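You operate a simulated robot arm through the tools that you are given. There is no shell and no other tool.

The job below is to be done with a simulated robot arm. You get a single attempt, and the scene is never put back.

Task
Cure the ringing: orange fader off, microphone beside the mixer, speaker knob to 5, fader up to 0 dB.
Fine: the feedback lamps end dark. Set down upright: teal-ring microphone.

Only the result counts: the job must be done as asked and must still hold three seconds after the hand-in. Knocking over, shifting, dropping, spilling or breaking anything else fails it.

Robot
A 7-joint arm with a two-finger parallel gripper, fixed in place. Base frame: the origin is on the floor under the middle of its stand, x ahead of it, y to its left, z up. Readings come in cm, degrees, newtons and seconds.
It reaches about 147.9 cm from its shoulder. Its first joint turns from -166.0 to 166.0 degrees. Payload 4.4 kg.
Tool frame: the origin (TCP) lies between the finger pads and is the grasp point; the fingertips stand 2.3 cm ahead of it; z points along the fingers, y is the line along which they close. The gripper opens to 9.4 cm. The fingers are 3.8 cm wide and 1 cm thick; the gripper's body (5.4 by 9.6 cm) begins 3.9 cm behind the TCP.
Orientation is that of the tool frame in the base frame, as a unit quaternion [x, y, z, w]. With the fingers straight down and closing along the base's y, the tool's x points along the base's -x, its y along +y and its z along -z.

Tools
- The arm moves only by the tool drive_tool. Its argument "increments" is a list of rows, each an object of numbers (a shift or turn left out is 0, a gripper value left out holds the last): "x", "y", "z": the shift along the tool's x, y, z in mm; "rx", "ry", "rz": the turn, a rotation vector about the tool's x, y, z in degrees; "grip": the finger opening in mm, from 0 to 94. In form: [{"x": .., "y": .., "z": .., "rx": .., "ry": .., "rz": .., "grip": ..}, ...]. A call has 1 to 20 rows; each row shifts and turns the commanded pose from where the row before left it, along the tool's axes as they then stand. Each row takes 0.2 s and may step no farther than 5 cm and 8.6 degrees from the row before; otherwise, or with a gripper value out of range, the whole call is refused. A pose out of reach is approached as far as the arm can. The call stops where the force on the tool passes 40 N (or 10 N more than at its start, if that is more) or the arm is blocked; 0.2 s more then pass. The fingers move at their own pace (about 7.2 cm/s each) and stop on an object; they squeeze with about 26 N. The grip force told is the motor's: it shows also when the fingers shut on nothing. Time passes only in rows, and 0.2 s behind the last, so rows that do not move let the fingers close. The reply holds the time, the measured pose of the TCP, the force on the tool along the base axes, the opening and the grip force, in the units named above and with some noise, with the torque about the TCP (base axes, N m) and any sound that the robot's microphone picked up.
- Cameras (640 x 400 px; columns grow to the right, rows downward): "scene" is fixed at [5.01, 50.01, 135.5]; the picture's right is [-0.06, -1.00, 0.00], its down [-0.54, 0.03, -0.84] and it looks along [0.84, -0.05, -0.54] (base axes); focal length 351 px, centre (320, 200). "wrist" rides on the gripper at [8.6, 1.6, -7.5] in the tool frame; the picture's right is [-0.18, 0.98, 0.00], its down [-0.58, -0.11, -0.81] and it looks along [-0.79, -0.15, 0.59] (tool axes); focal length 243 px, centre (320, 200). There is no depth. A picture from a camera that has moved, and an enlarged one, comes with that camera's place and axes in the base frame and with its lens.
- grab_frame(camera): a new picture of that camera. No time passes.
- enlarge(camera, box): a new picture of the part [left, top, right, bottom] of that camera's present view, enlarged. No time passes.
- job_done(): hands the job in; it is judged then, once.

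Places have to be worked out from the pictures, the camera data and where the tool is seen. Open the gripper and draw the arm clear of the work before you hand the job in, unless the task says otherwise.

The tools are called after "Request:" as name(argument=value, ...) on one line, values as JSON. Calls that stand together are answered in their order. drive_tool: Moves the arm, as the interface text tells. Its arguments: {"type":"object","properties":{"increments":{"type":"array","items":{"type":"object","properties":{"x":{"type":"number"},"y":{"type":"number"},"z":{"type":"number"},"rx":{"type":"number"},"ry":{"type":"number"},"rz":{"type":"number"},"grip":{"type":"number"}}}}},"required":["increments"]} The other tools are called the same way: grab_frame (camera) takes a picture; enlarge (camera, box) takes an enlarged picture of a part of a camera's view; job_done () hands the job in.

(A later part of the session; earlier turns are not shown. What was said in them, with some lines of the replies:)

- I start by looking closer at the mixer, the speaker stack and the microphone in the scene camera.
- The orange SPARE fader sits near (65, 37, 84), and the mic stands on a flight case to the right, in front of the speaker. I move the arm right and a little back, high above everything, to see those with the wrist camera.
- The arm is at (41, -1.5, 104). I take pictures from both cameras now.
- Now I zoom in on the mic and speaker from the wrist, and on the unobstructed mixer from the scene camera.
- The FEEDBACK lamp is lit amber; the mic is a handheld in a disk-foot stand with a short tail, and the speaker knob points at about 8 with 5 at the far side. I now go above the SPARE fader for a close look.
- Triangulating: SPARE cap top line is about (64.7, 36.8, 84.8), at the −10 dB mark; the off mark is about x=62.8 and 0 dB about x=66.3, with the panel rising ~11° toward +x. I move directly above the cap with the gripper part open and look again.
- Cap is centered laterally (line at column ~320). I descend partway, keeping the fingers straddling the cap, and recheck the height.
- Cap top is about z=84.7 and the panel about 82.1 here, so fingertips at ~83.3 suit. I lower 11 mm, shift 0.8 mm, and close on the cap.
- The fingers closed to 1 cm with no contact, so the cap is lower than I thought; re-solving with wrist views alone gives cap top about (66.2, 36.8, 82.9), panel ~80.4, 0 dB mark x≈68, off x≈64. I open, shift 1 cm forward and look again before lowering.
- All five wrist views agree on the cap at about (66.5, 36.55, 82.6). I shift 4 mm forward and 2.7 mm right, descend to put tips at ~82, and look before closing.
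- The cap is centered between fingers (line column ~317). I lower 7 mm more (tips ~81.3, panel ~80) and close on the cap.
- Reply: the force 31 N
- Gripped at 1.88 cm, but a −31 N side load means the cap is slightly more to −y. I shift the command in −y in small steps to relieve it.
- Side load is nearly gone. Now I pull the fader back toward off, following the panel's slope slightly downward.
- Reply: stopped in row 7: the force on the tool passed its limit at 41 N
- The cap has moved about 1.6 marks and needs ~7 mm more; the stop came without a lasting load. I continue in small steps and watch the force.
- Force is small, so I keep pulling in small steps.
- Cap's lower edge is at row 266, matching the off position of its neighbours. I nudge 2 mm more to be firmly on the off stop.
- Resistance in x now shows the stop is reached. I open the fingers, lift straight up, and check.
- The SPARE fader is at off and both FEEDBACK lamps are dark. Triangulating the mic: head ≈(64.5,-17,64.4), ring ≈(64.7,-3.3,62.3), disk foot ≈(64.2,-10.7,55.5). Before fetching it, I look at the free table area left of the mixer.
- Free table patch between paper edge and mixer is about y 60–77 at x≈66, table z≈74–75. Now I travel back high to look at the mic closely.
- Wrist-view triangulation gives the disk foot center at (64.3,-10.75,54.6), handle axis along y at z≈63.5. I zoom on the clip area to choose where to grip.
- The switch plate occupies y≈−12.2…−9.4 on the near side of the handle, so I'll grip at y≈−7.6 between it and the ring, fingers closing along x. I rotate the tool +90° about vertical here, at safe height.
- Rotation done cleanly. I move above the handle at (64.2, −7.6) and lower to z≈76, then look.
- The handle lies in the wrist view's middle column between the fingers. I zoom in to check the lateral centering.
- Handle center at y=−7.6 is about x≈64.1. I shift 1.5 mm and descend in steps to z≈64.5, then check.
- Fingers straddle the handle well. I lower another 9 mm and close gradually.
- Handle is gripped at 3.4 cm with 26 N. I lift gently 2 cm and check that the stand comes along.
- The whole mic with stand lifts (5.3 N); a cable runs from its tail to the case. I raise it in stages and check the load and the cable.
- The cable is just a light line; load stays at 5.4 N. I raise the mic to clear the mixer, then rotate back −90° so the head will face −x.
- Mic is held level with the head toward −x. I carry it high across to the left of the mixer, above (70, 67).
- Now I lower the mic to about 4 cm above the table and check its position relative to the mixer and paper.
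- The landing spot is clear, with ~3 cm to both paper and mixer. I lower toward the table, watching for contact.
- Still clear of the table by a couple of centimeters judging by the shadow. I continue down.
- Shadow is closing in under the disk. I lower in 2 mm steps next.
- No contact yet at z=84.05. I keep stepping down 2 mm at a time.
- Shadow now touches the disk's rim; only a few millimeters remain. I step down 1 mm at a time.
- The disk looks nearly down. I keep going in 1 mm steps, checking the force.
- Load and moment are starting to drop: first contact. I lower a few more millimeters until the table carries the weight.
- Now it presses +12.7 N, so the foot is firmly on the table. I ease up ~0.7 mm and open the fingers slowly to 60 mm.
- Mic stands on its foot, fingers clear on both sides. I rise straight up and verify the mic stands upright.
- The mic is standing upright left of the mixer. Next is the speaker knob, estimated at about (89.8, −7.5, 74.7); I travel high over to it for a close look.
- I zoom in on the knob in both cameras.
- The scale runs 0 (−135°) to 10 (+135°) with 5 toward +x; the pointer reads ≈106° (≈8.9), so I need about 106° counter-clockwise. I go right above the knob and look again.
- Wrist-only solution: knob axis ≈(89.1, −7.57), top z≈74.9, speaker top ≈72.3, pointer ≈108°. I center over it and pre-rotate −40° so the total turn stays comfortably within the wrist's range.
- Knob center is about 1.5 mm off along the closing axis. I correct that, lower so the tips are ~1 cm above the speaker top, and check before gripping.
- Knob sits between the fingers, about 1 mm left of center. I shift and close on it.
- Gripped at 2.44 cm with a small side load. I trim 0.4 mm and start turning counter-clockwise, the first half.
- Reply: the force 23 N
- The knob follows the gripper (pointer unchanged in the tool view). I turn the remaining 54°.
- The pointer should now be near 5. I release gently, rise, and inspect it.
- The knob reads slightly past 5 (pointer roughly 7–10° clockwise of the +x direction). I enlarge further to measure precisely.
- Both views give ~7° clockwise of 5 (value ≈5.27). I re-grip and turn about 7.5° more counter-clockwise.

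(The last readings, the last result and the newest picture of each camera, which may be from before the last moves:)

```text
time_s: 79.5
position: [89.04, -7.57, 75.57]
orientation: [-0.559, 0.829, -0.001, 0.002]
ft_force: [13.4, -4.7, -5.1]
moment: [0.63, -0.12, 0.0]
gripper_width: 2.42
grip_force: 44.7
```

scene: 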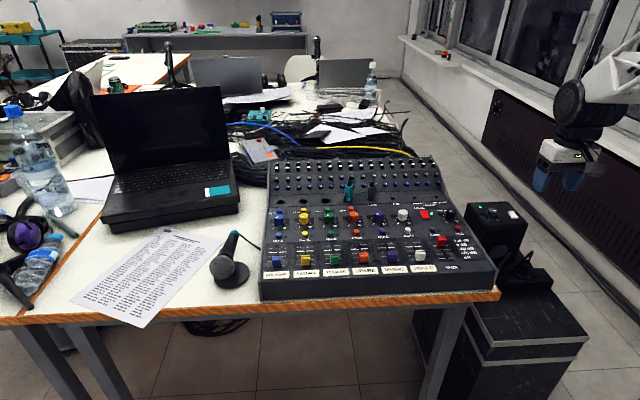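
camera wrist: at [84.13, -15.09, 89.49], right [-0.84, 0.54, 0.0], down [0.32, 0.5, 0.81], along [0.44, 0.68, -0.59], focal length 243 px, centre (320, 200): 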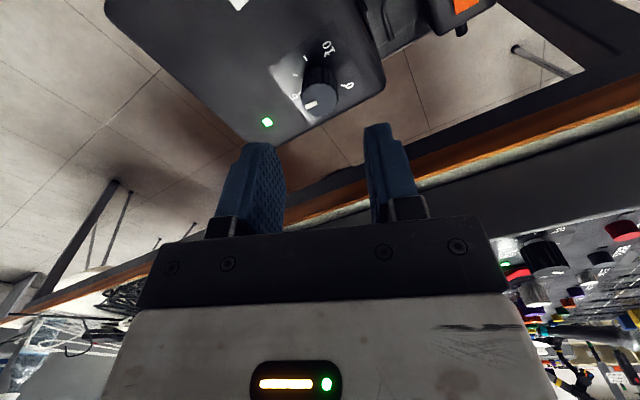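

Gripped with a ~14 N side load; I trim along the closing axis and turn 7.5°.

Request:
drive_tool(increments=[{"y": -0.5}, {"rz": -2.5}, {"rz": -2.5}, {"rz": -2.5}, {}, {}])

Request:
drive_tool(increments=[{"grip": 30}, {"grip": 45}, {}, {"z": -15}, {"z": -25}, {"z": -25}, {}])

Request:
enlarge(camera="scene", box=[480, 200, 504, 215])

Request:
enlarge(camera="wrist", box=[284, 70, 348, 110])

Request:
enlarge(camera="wrist", box=[240, 50, 400, 150])

```text
time_s: 80.9
position: [88.97, -7.57, 75.7]
orientation: [-0.612, 0.791, 0.0, 0.001]
ft_force: [-24.8, -18.3, 5.1]
moment: [-0.26, 0.43, -0.03]
gripper_width: 2.4
grip_force: 45.1
```

```text
time_s: 82.5
position: [89.05, -7.57, 82.13]
orientation: [-0.612, 0.791, 0.0, 0.001]
ft_force: [0.3, -0.8, -0.1]
moment: [0.0, 0.02, 0.0]
gripper_width: 4.5
grip_force: 0.0
```

```text
16.00 times, centred on (492, 208) of scene
camera zoom: at [5.01, 50.01, 135.5], right [-0.06, -1.0, 0.0], down [-0.54, 0.03, -0.84], along [0.84, -0.05, -0.54], focal length 5617 px, centre (-2432, 80)
```

zoom: 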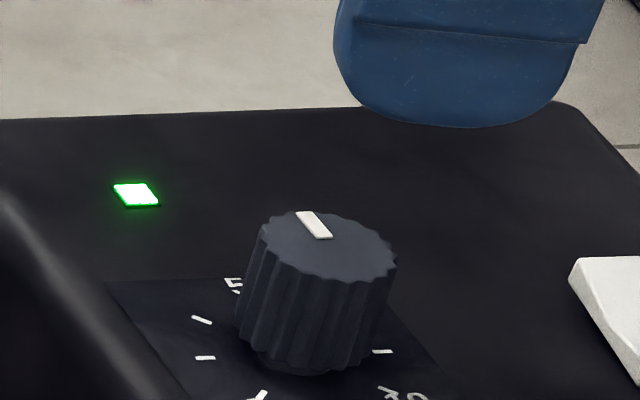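

```text
10.00 times, centred on (316, 90) of wrist
camera zoom: at [85.2, -15.49, 89.57], right [-0.91, 0.42, 0.0], down [0.25, 0.53, 0.81], along [0.34, 0.73, -0.59], focal length 2426 px, centre (360, 1300)
```

zoom: 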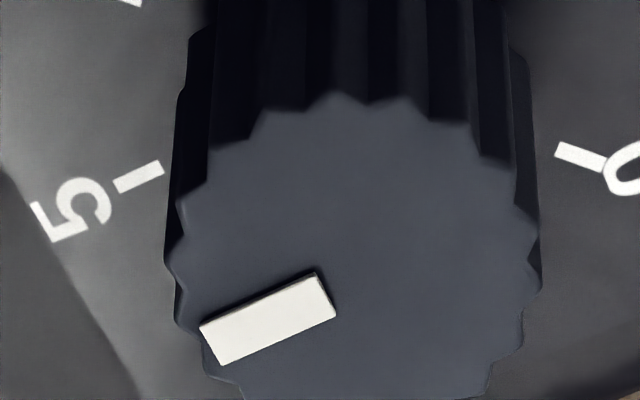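

```text
4.00 times, centred on (320, 100) of wrist
camera zoom: at [85.2, -15.49, 89.57], right [-0.91, 0.42, 0.0], down [0.25, 0.53, 0.81], along [0.34, 0.73, -0.59], focal length 970 px, centre (320, 600)
```

zoom: 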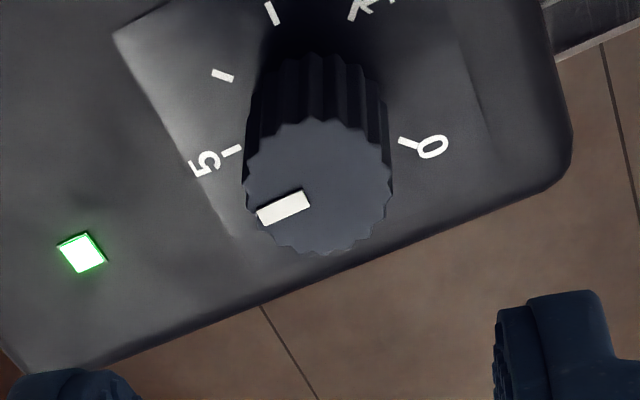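

The pointer now lines up with 5 within ~2° in both views. I rise, rotate the tool back to its default orientation, and return to the SPARE fader.

Request:
drive_tool(increments=[{"z": -30}, {"z": -45}, {"z": -45}, {"z": -45}, {"z": -40}, {"rz": 7.55}, {"rz": 7.55}, {"rz": 7.55}, {"rz": 7.55}, {"rz": 7.55}, {"rz": 7.55}, {"rz": 7.55}, {"rz": 7.55}, {"rz": 7.55}, {"rz": 7.55}, {}])

Request:
drive_tool(increments=[{"x": 20, "y": 25}, {"x": 26, "y": 40}, {"x": 26, "y": 42}, {"x": 26, "y": 42}, {"x": 26, "y": 42}, {"x": 26, "y": 42}, {"x": 26, "y": 42}, {"x": 26, "y": 42}, {"x": 26, "y": 42}, {"x": 18, "y": 42}, {"x": 8, "y": 35}, {}])

```text
time_s: 85.9
position: [89.08, -7.66, 102.63]
orientation: [0.001, 1.0, 0.0, 0.001]
ft_force: [-0.7, 0.2, 0.2]
moment: [0.03, -0.02, 0.0]
gripper_width: 4.48
grip_force: 0.1
```

```text
time_s: 88.5
position: [63.72, 36.07, 102.53]
orientation: [0.0, 1.0, 0.001, 0.0]
ft_force: [-0.1, 0.5, 0.0]
moment: [-0.01, -0.01, -0.03]
gripper_width: 4.49
grip_force: 0.1
```

Above the fader now. I trim to y=36.43 and descend to z≈87 for a check.

Request:
drive_tool(increments=[{"x": 2, "y": 3.6, "z": 30}, {"z": 45}, {"z": 45}, {"z": 35}, {}])

Request:
enlarge(camera="wrist", box=[220, 80, 420, 205])

Request:
enlarge(camera="scene", box=[325, 230, 405, 280])

```text
time_s: 89.7
position: [63.49, 36.44, 87.16]
orientation: [0.0, 1.0, 0.001, 0.002]
ft_force: [-0.6, 0.1, -0.1]
moment: [0.02, -0.04, -0.01]
gripper_width: 4.5
grip_force: 0.1
```

```text
3.20 times, centred on (320, 142) of wrist
camera zoom: at [54.76, 38.13, 94.53], right [0.18, 0.98, 0.0], down [0.58, -0.11, 0.81], along [0.79, -0.15, -0.59], focal length 776 px, centre (320, 384)
```

zoom: 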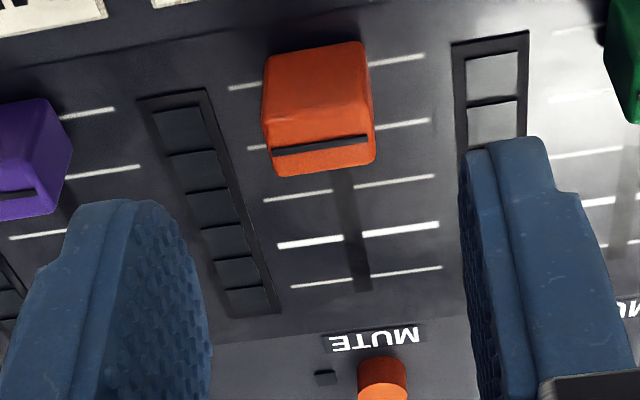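

```text
8.00 times, centred on (365, 255) of scene
camera zoom: at [5.01, 50.01, 135.5], right [-0.06, -1.0, 0.0], down [-0.54, 0.03, -0.84], along [0.84, -0.05, -0.54], focal length 2808 px, centre (-40, -240)
```

zoom: 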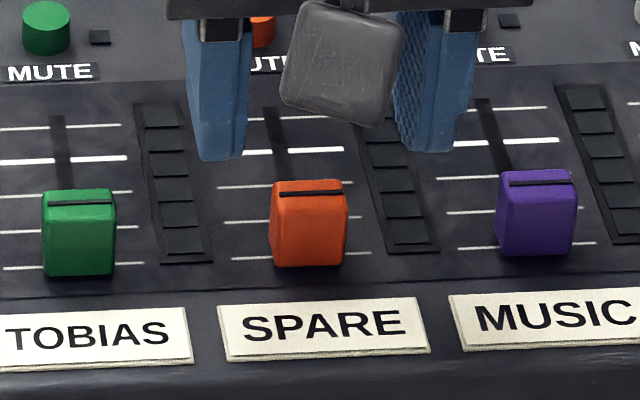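

Cap centered at column 320, x≈63.6. I descend to z≈83.4 and grip it.

Request:
drive_tool(increments=[{"z": 18}, {"z": 12}, {"z": 7}, {}, {"grip": 28}, {"grip": 22}, {"grip": 15}, {}, {}])

```text
time_s: 91.7
position: [63.4, 36.47, 83.48]
orientation: [0.0, 1.0, 0.001, 0.001]
ft_force: [1.6, 4.3, -2.3]
moment: [0.04, -0.04, 0.05]
gripper_width: 1.88
grip_force: 44.9
```

Gripped with little side load. I push the fader up along the panel slope by ~36 mm in small steps, then measure.

Request:
drive_tool(increments=[{"x": -3, "z": -0.35}, {"x": -3, "z": -0.35}, {"x": -3, "z": -0.35}, {"x": -3, "z": -0.35}, {"x": -3, "z": -0.35}, {"x": -3, "z": -0.35}, {"x": -3, "z": -0.35}, {"x": -3, "z": -0.35}, {"x": -3, "z": -0.35}, {"x": -3, "z": -0.35}, {"x": -3, "z": -0.35}, {"x": -3, "z": -0.35}, {}])

Request:
enlarge(camera="wrist", box=[220, 80, 420, 205])

Request:
enlarge(camera="scene", box=[325, 230, 405, 280])

```text
time_s: 93.4
position: [65.6, 36.48, 83.6]
orientation: [0.0, 1.0, 0.0, -0.001]
ft_force: [0.1, 8.5, -2.8]
moment: [0.08, 0.09, 0.01]
gripper_width: 1.87
grip_force: 45.0
stopped in row 8: the force on the tool passed its limit at 41 N (the readings are from after the stop); the commanded pose is now the measured one
```

```text
3.20 times, centred on (320, 142) of wrist
camera zoom: at [56.88, 38.09, 90.91], right [0.18, 0.98, 0.0], down [0.58, -0.11, 0.81], along [0.79, -0.15, -0.59], focal length 776 px, centre (320, 384)
```

zoom: 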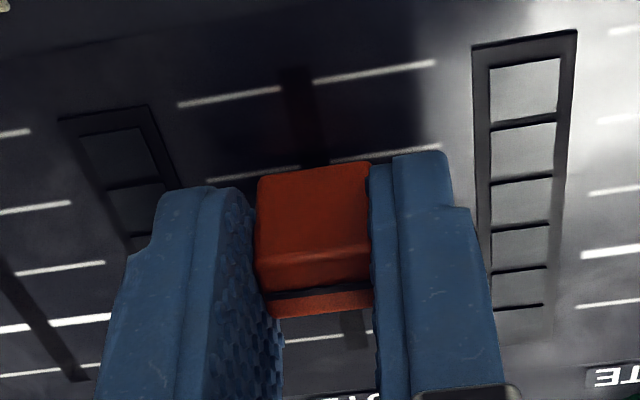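

```text
8.00 times, centred on (365, 255) of scene
camera zoom: at [5.01, 50.01, 135.5], right [-0.06, -1.0, 0.0], down [-0.54, 0.03, -0.84], along [0.84, -0.05, -0.54], focal length 2808 px, centre (-40, -240)
```

zoom: 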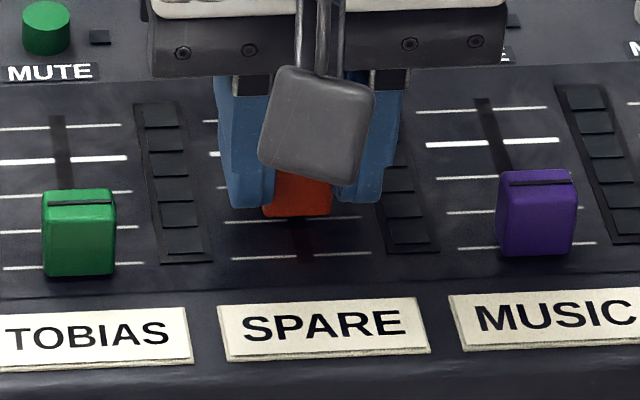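

It stopped on a transient force at speed, with the cap about −14 dB. I continue more slowly at 1.5 mm per row.

Request:
drive_tool(increments=[{"x": -1.5, "y": 0.2, "z": -0.18}, {"x": -1.5, "z": -0.18}, {"x": -1.5, "z": -0.18}, {"x": -1.5, "z": -0.18}, {"x": -1.5, "z": -0.18}, {"x": -1.5, "z": -0.18}, {}])

```text
time_s: 95.0
position: [66.35, 36.59, 83.61]
orientation: [0.0, 1.0, 0.0, -0.001]
ft_force: [-1.3, 17.8, -33.9]
moment: [0.21, 0.09, -0.01]
gripper_width: 1.89
grip_force: 45.0
```

The z-load of −34 N says I'm climbing more than the panel does, and the cap wants to go slightly +y. I relieve both.

Request:
drive_tool(increments=[{"y": 0.4, "z": 0.6}, {"y": 0.3, "z": 0.5}, {}])

```text
time_s: 95.8
position: [66.6, 36.47, 83.7]
orientation: [0.001, 1.0, -0.001, 0.0]
ft_force: [-0.6, -7.0, -15.1]
moment: [-0.13, 0.17, 0.0]
gripper_width: 1.89
grip_force: 45.0
```

Loads are dropping. I trim once more, then continue forward with a flatter path.

Request:
drive_tool(increments=[{"y": -0.2, "z": 0.5}, {"x": -1.5}, {"x": -1.5}, {}])

Request:
enlarge(camera="scene", box=[325, 230, 405, 280])

```text
time_s: 96.8
position: [66.72, 36.55, 83.57]
orientation: [0.0, 1.0, 0.001, 0.001]
ft_force: [0.6, -28.3, 10.8]
moment: [-0.49, 0.0, -0.03]
gripper_width: 1.86
grip_force: 44.6
```

```text
8.00 times, centred on (365, 255) of scene
camera zoom: at [5.01, 50.01, 135.5], right [-0.06, -1.0, 0.0], down [-0.54, 0.03, -0.84], along [0.84, -0.05, -0.54], focal length 2808 px, centre (-40, -240)
```

zoom: 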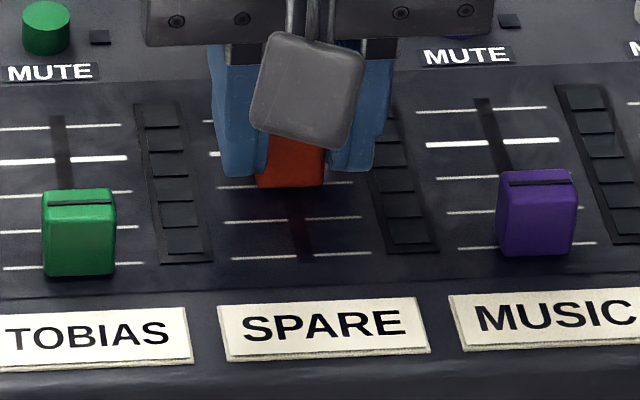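

Cap bottom is at row 187 (target ≈160). I trim y and continue in short moves, checking the loads.

Request:
drive_tool(increments=[{"y": -0.4}, {"x": -1.5, "z": -0.15}, {"x": -1.5, "z": -0.15}, {}])

```text
time_s: 97.8
position: [67.11, 36.56, 83.58]
orientation: [0.0, 1.0, 0.001, 0.0]
ft_force: [0.6, -21.4, 23.4]
moment: [-0.44, 0.07, 0.0]
gripper_width: 1.84
grip_force: 45.2
```

Now the panel pushes up (+23 N): I rise a bit and shift −y to relieve, then continue.

Request:
drive_tool(increments=[{"y": -0.5, "z": -0.7}, {"x": -1.5, "z": -0.2}, {"x": -1.5, "z": -0.2}, {}])

Request:
enlarge(camera="scene", box=[325, 230, 405, 280])

```text
time_s: 98.8
position: [67.3, 36.38, 83.45]
orientation: [0.0, 1.0, 0.0, 0.0]
ft_force: [-0.5, 7.5, -2.2]
moment: [0.13, 0.11, -0.03]
gripper_width: 1.86
grip_force: 45.0
```

```text
8.00 times, centred on (365, 255) of scene
camera zoom: at [5.01, 50.01, 135.5], right [-0.06, -1.0, 0.0], down [-0.54, 0.03, -0.84], along [0.84, -0.05, -0.54], focal length 2808 px, centre (-40, -240)
```

zoom: 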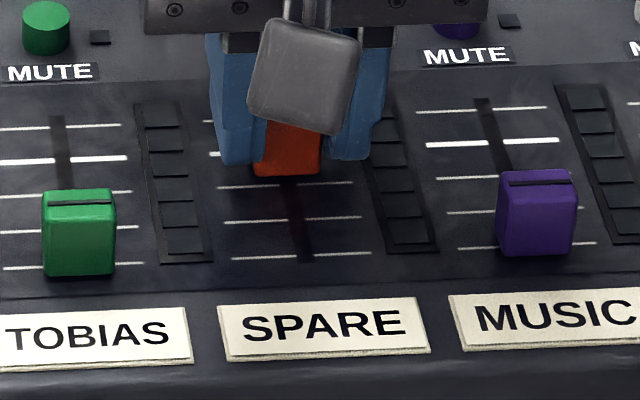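

Loads are small now; cap bottom at row ~175, about 6 mm to go. I continue.

Request:
drive_tool(increments=[{"x": -1.5, "z": -0.15}, {"x": -1.5, "z": -0.15}, {}])

```text
time_s: 99.6
position: [67.64, 36.43, 83.62]
orientation: [-0.001, 1.0, 0.0, 0.0]
ft_force: [-1.4, 22.7, -16.7]
moment: [0.37, 0.09, 0.03]
gripper_width: 1.86
grip_force: 44.7
```

Request:
drive_tool(increments=[{"y": 0.4, "z": 0.3}, {"x": -1.5}, {"x": -1}, {}])

Request:
enlarge(camera="scene", box=[325, 230, 405, 280])

Request:
enlarge(camera="wrist", box=[220, 80, 420, 205])

```text
time_s: 100.6
position: [67.95, 36.51, 83.67]
orientation: [0.0, 1.0, -0.001, 0.0]
ft_force: [-1.1, 18.9, -17.2]
moment: [0.28, 0.01, 0.0]
gripper_width: 1.87
grip_force: 45.2
```

```text
8.00 times, centred on (365, 255) of scene
camera zoom: at [5.01, 50.01, 135.5], right [-0.06, -1.0, 0.0], down [-0.54, 0.03, -0.84], along [0.84, -0.05, -0.54], focal length 2808 px, centre (-40, -240)
```

zoom: 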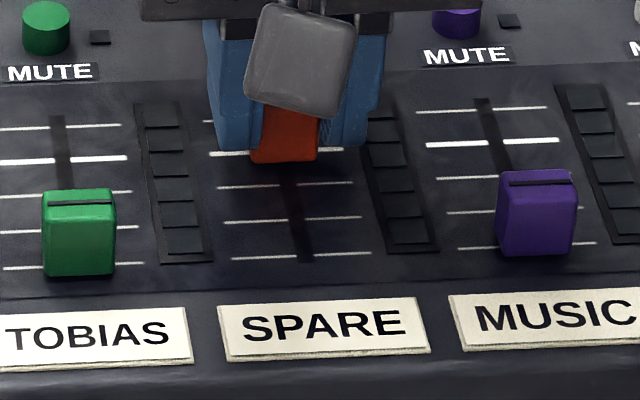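

```text
3.20 times, centred on (320, 142) of wrist
camera zoom: at [59.23, 38.1, 90.98], right [0.18, 0.98, 0.0], down [0.58, -0.11, 0.81], along [0.79, -0.15, -0.59], focal length 776 px, centre (320, 384)
```

zoom: 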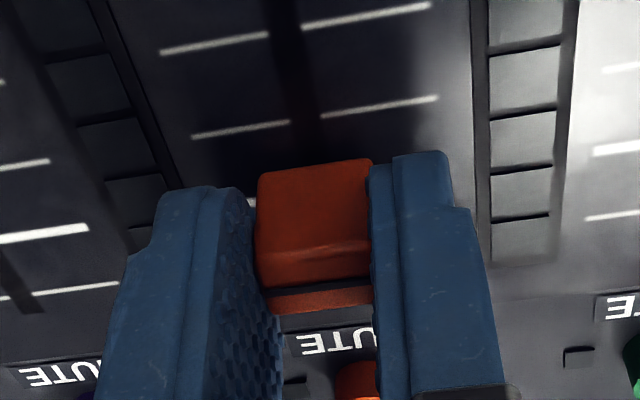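

Cap looks close to 0 dB. I open the fingers, rise clear, and measure the cap line in the scene view.

Request:
drive_tool(increments=[{"grip": 24}, {"grip": 45}, {}, {"z": -15}, {"z": -35}, {"z": -40}, {"z": -40}, {}])

Request:
enlarge(camera="scene", box=[325, 230, 405, 280])

Request:
enlarge(camera="scene", box=[340, 235, 380, 260])

Request:
enlarge(camera="scene", box=[400, 195, 480, 245])

Request:
enlarge(camera="wrist", box=[240, 40, 400, 140])

```text
time_s: 102.4
position: [67.9, 36.45, 96.55]
orientation: [0.0, 1.0, 0.0, 0.0]
ft_force: [-0.7, -0.4, 0.0]
moment: [0.0, 0.01, -0.01]
gripper_width: 4.49
grip_force: 0.1
```

```text
8.00 times, centred on (365, 255) of scene
camera zoom: at [5.01, 50.01, 135.5], right [-0.06, -1.0, 0.0], down [-0.54, 0.03, -0.84], along [0.84, -0.05, -0.54], focal length 2808 px, centre (-40, -240)
```

zoom: 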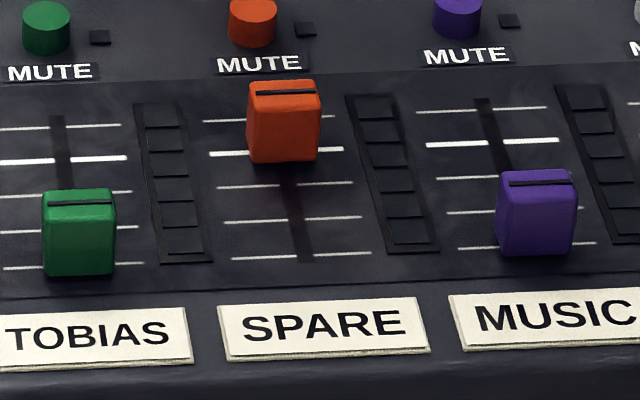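

```text
16.00 times, centred on (360, 248) of scene
camera zoom: at [5.01, 50.01, 135.5], right [-0.06, -1.0, 0.0], down [-0.54, 0.03, -0.84], along [0.84, -0.05, -0.54], focal length 5617 px, centre (-320, -560)
```

zoom: 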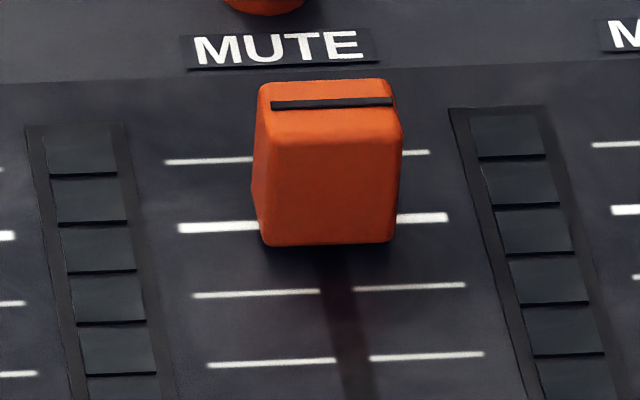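

```text
8.00 times, centred on (440, 220) of scene
camera zoom: at [5.01, 50.01, 135.5], right [-0.06, -1.0, 0.0], down [-0.54, 0.03, -0.84], along [0.84, -0.05, -0.54], focal length 2808 px, centre (-640, 40)
```

zoom: 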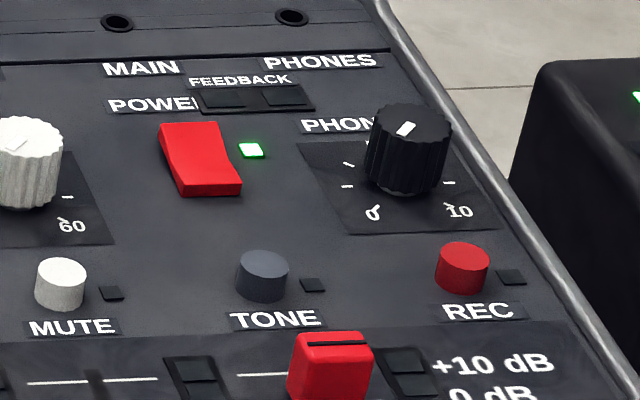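

```text
4.00 times, centred on (320, 90) of wrist
camera zoom: at [59.15, 38.1, 103.98], right [0.18, 0.98, 0.0], down [0.58, -0.11, 0.81], along [0.79, -0.15, -0.59], focal length 970 px, centre (320, 640)
```

zoom: 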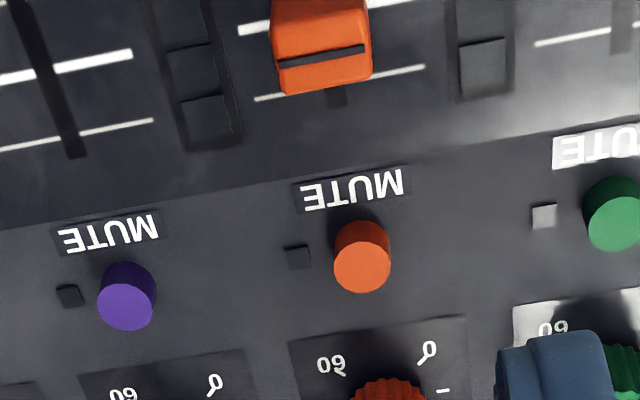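

Cap line sits at the 0 dB position within ~0.5 mm by both cameras, and both FEEDBACK lamps are dark. I open the gripper and draw the arm back and up, clear of the work.

Request:
drive_tool(increments=[{"z": -40, "grip": 94}, {"z": -45}, {"z": -45, "x": 30}, {"z": -20, "x": 45}, {"x": 45}, {"x": 45}, {"x": 45}, {"x": 45}, {}])

Request:
grab_frame(camera="scene")

Request:
enlarge(camera="scene", box=[200, 180, 540, 320])

Request:
enlarge(camera="scene", box=[465, 195, 529, 235])

Request:
enlarge(camera="scene", box=[110, 190, 302, 310])

Request:
enlarge(camera="scene", box=[400, 195, 480, 245])

```text
refused: row 3 steps farther than a row can; nothing moved
```

```text
taken
```

scene: 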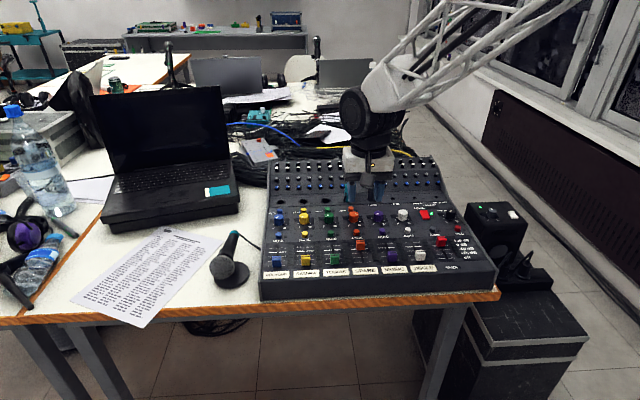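

```text
1.88 times, centred on (370, 250) of scene
camera zoom: at [5.01, 50.01, 135.5], right [-0.06, -1.0, 0.0], down [-0.54, 0.03, -0.84], along [0.84, -0.05, -0.54], focal length 661 px, centre (226, 106)
```

zoom: 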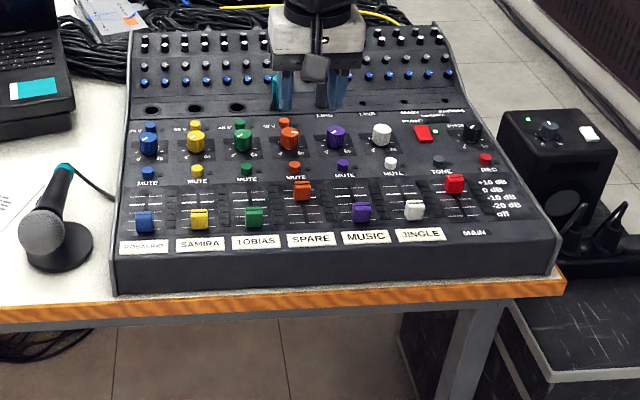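

```text
10.00 times, centred on (497, 215) of scene
camera zoom: at [5.01, 50.01, 135.5], right [-0.06, -1.0, 0.0], down [-0.54, 0.03, -0.84], along [0.84, -0.05, -0.54], focal length 3510 px, centre (-1450, 50)
```

zoom: 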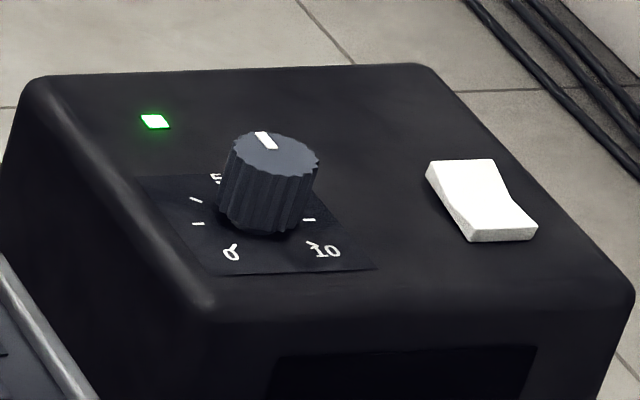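

```text
3.33 times, centred on (206, 250) of scene
camera zoom: at [5.01, 50.01, 135.5], right [-0.06, -1.0, 0.0], down [-0.54, 0.03, -0.84], along [0.84, -0.05, -0.54], focal length 1170 px, centre (700, 33)
```

zoom: 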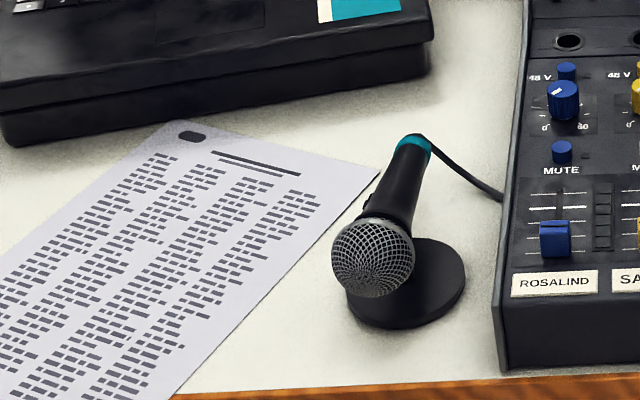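

```text
8.00 times, centred on (440, 220) of scene
camera zoom: at [5.01, 50.01, 135.5], right [-0.06, -1.0, 0.0], down [-0.54, 0.03, -0.84], along [0.84, -0.05, -0.54], focal length 2808 px, centre (-640, 40)
```

zoom: 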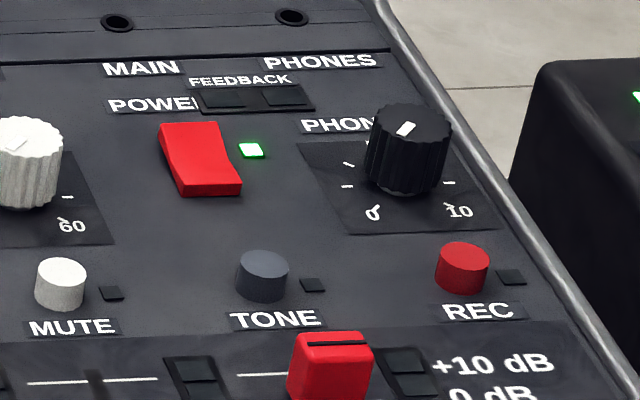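

The row was too large so nothing moved; the pictures show the mic upright, knob at 5, fader at 0 dB and lamps dark. I retry the retreat with smaller steps.

Request:
drive_tool(increments=[{"z": -30, "grip": 94}, {"z": -45}, {"z": -40, "x": 20}, {"z": -20, "x": 40}, {"x": 45}, {"x": 45}, {"x": 45}, {"x": 45}, {"x": 20}, {}, {}])

Request:
grab_frame(camera="scene")

Request:
enlarge(camera="scene", box=[340, 235, 380, 260])

Request:
enlarge(camera="scene", box=[400, 195, 480, 245])

Request:
enlarge(camera="scene", box=[410, 220, 474, 260])

```text
time_s: 104.8
position: [41.89, 36.45, 110.02]
orientation: [0.0, 1.0, 0.0, 0.0]
ft_force: [0.0, 0.9, -0.3]
moment: [0.0, -0.04, -0.04]
gripper_width: 9.4
grip_force: 0.0
```

```text
taken
```

scene: 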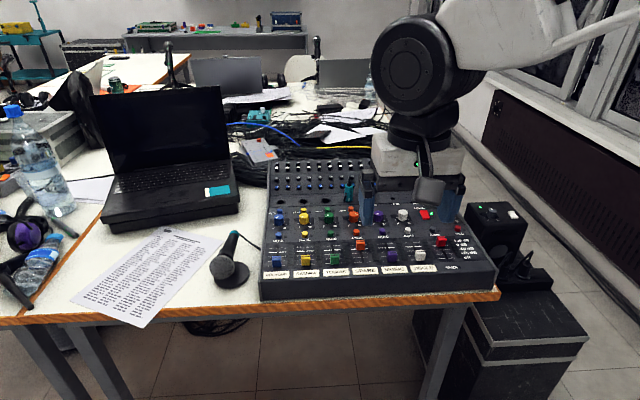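

```text
16.00 times, centred on (360, 248) of scene
camera zoom: at [5.01, 50.01, 135.5], right [-0.06, -1.0, 0.0], down [-0.54, 0.03, -0.84], along [0.84, -0.05, -0.54], focal length 5617 px, centre (-320, -560)
```

zoom: 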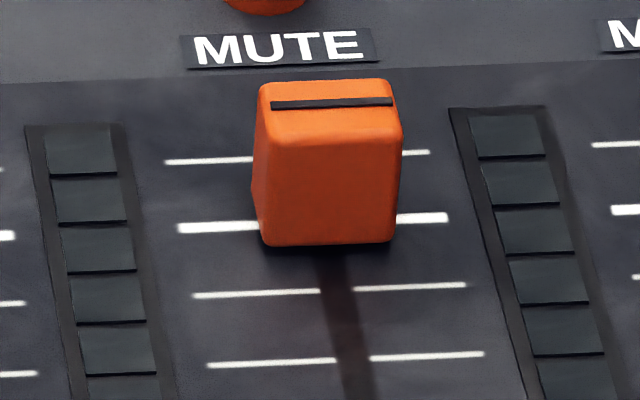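

```text
8.00 times, centred on (440, 220) of scene
camera zoom: at [5.01, 50.01, 135.5], right [-0.06, -1.0, 0.0], down [-0.54, 0.03, -0.84], along [0.84, -0.05, -0.54], focal length 2808 px, centre (-640, 40)
```

zoom: 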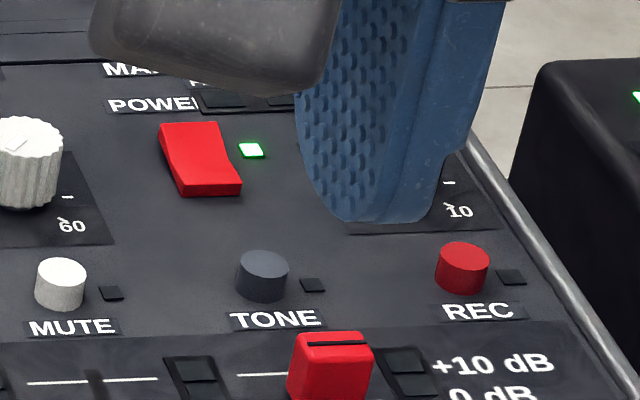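

```text
10.00 times, centred on (442, 240) of scene
camera zoom: at [5.01, 50.01, 135.5], right [-0.06, -1.0, 0.0], down [-0.54, 0.03, -0.84], along [0.84, -0.05, -0.54], focal length 3510 px, centre (-900, -200)
```

zoom: 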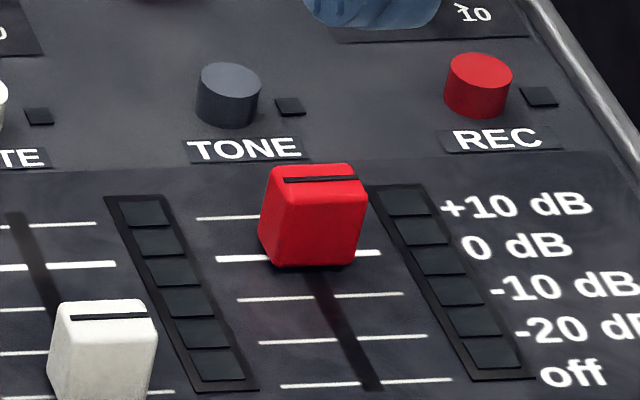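

The MAIN fader (at 0 dB) shows the same cap-to-mark offset as SPARE now, confirming 0 dB. The hand hides part of the lamp panel from the scene camera, so I shift it aside and take one last look.

Request:
drive_tool(increments=[{"y": -45}, {"y": -45}, {"y": -45}, {"y": -45}, {"y": -45}, {"y": -45}, {"y": -45}, {"y": -40}, {}, {}, {}, {}, {}])

Request:
grab_frame(camera="scene")

Request:
enlarge(camera="scene", box=[400, 195, 480, 245])

Request:
enlarge(camera="scene", box=[250, 180, 410, 280])

```text
time_s: 107.6
position: [41.95, 1.0, 110.01]
orientation: [0.0, 1.0, 0.0, 0.0]
ft_force: [1.1, -0.3, -0.2]
moment: [-0.01, -0.02, 0.01]
gripper_width: 9.41
grip_force: 0.1
```

```text
taken
```

scene: 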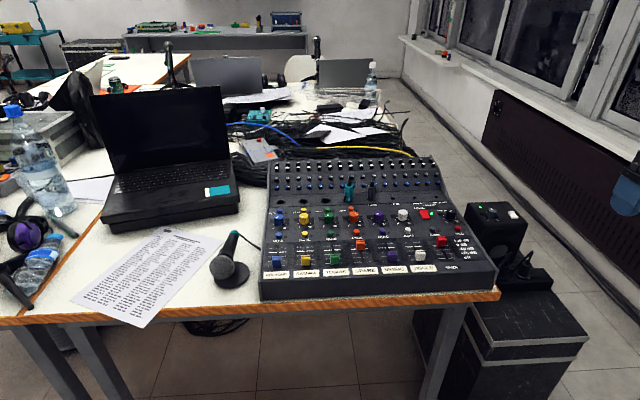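

```text
8.00 times, centred on (440, 220) of scene
camera zoom: at [5.01, 50.01, 135.5], right [-0.06, -1.0, 0.0], down [-0.54, 0.03, -0.84], along [0.84, -0.05, -0.54], focal length 2808 px, centre (-640, 40)
```

zoom: 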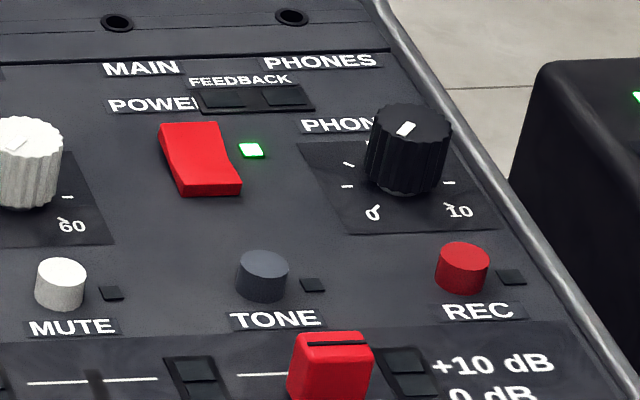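

```text
4.00 times, centred on (330, 230) of scene
camera zoom: at [5.01, 50.01, 135.5], right [-0.06, -1.0, 0.0], down [-0.54, 0.03, -0.84], along [0.84, -0.05, -0.54], focal length 1404 px, centre (280, 80)
```

zoom: 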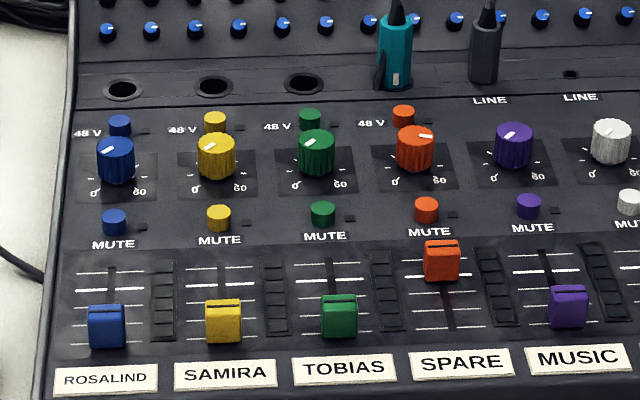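

Both FEEDBACK lamps are dark, the SPARE fader stands at 0 dB, the speaker knob points at 5, and the mic stands upright beside the mixer with the arm clear and the gripper open. I hand the job in.

Request:
job_done()

```text
The job is handed in.
```

The ringing is cured and I've handed the job in. Both FEEDBACK lamps were dark in the last pictures, taken about five seconds after the fader was back up at 0 dB.

- **Orange fader:** I pulled the SPARE fader down to its off stop before touching anything else, and the lamps went dark then. After the mic and knob were done, I pushed it up to 0 dB. It sits within about half a millimetre of the mark, with the same offset as the MAIN fader.
- **Microphone:** the teal-ring mic stands upright on its own foot on the table, to the left of the mixer. It has about 3 cm clear on each side, to the mixer and to the paper. Its cable now runs from the mic's tail to the mixer's left side.
- **Speaker knob:** it was at about 9. I turned it down in two goes and it now points at 5, within about 2 degrees.

In the last pictures nothing else looks moved or knocked. The arm is drawn back clear of the table with the gripper open.
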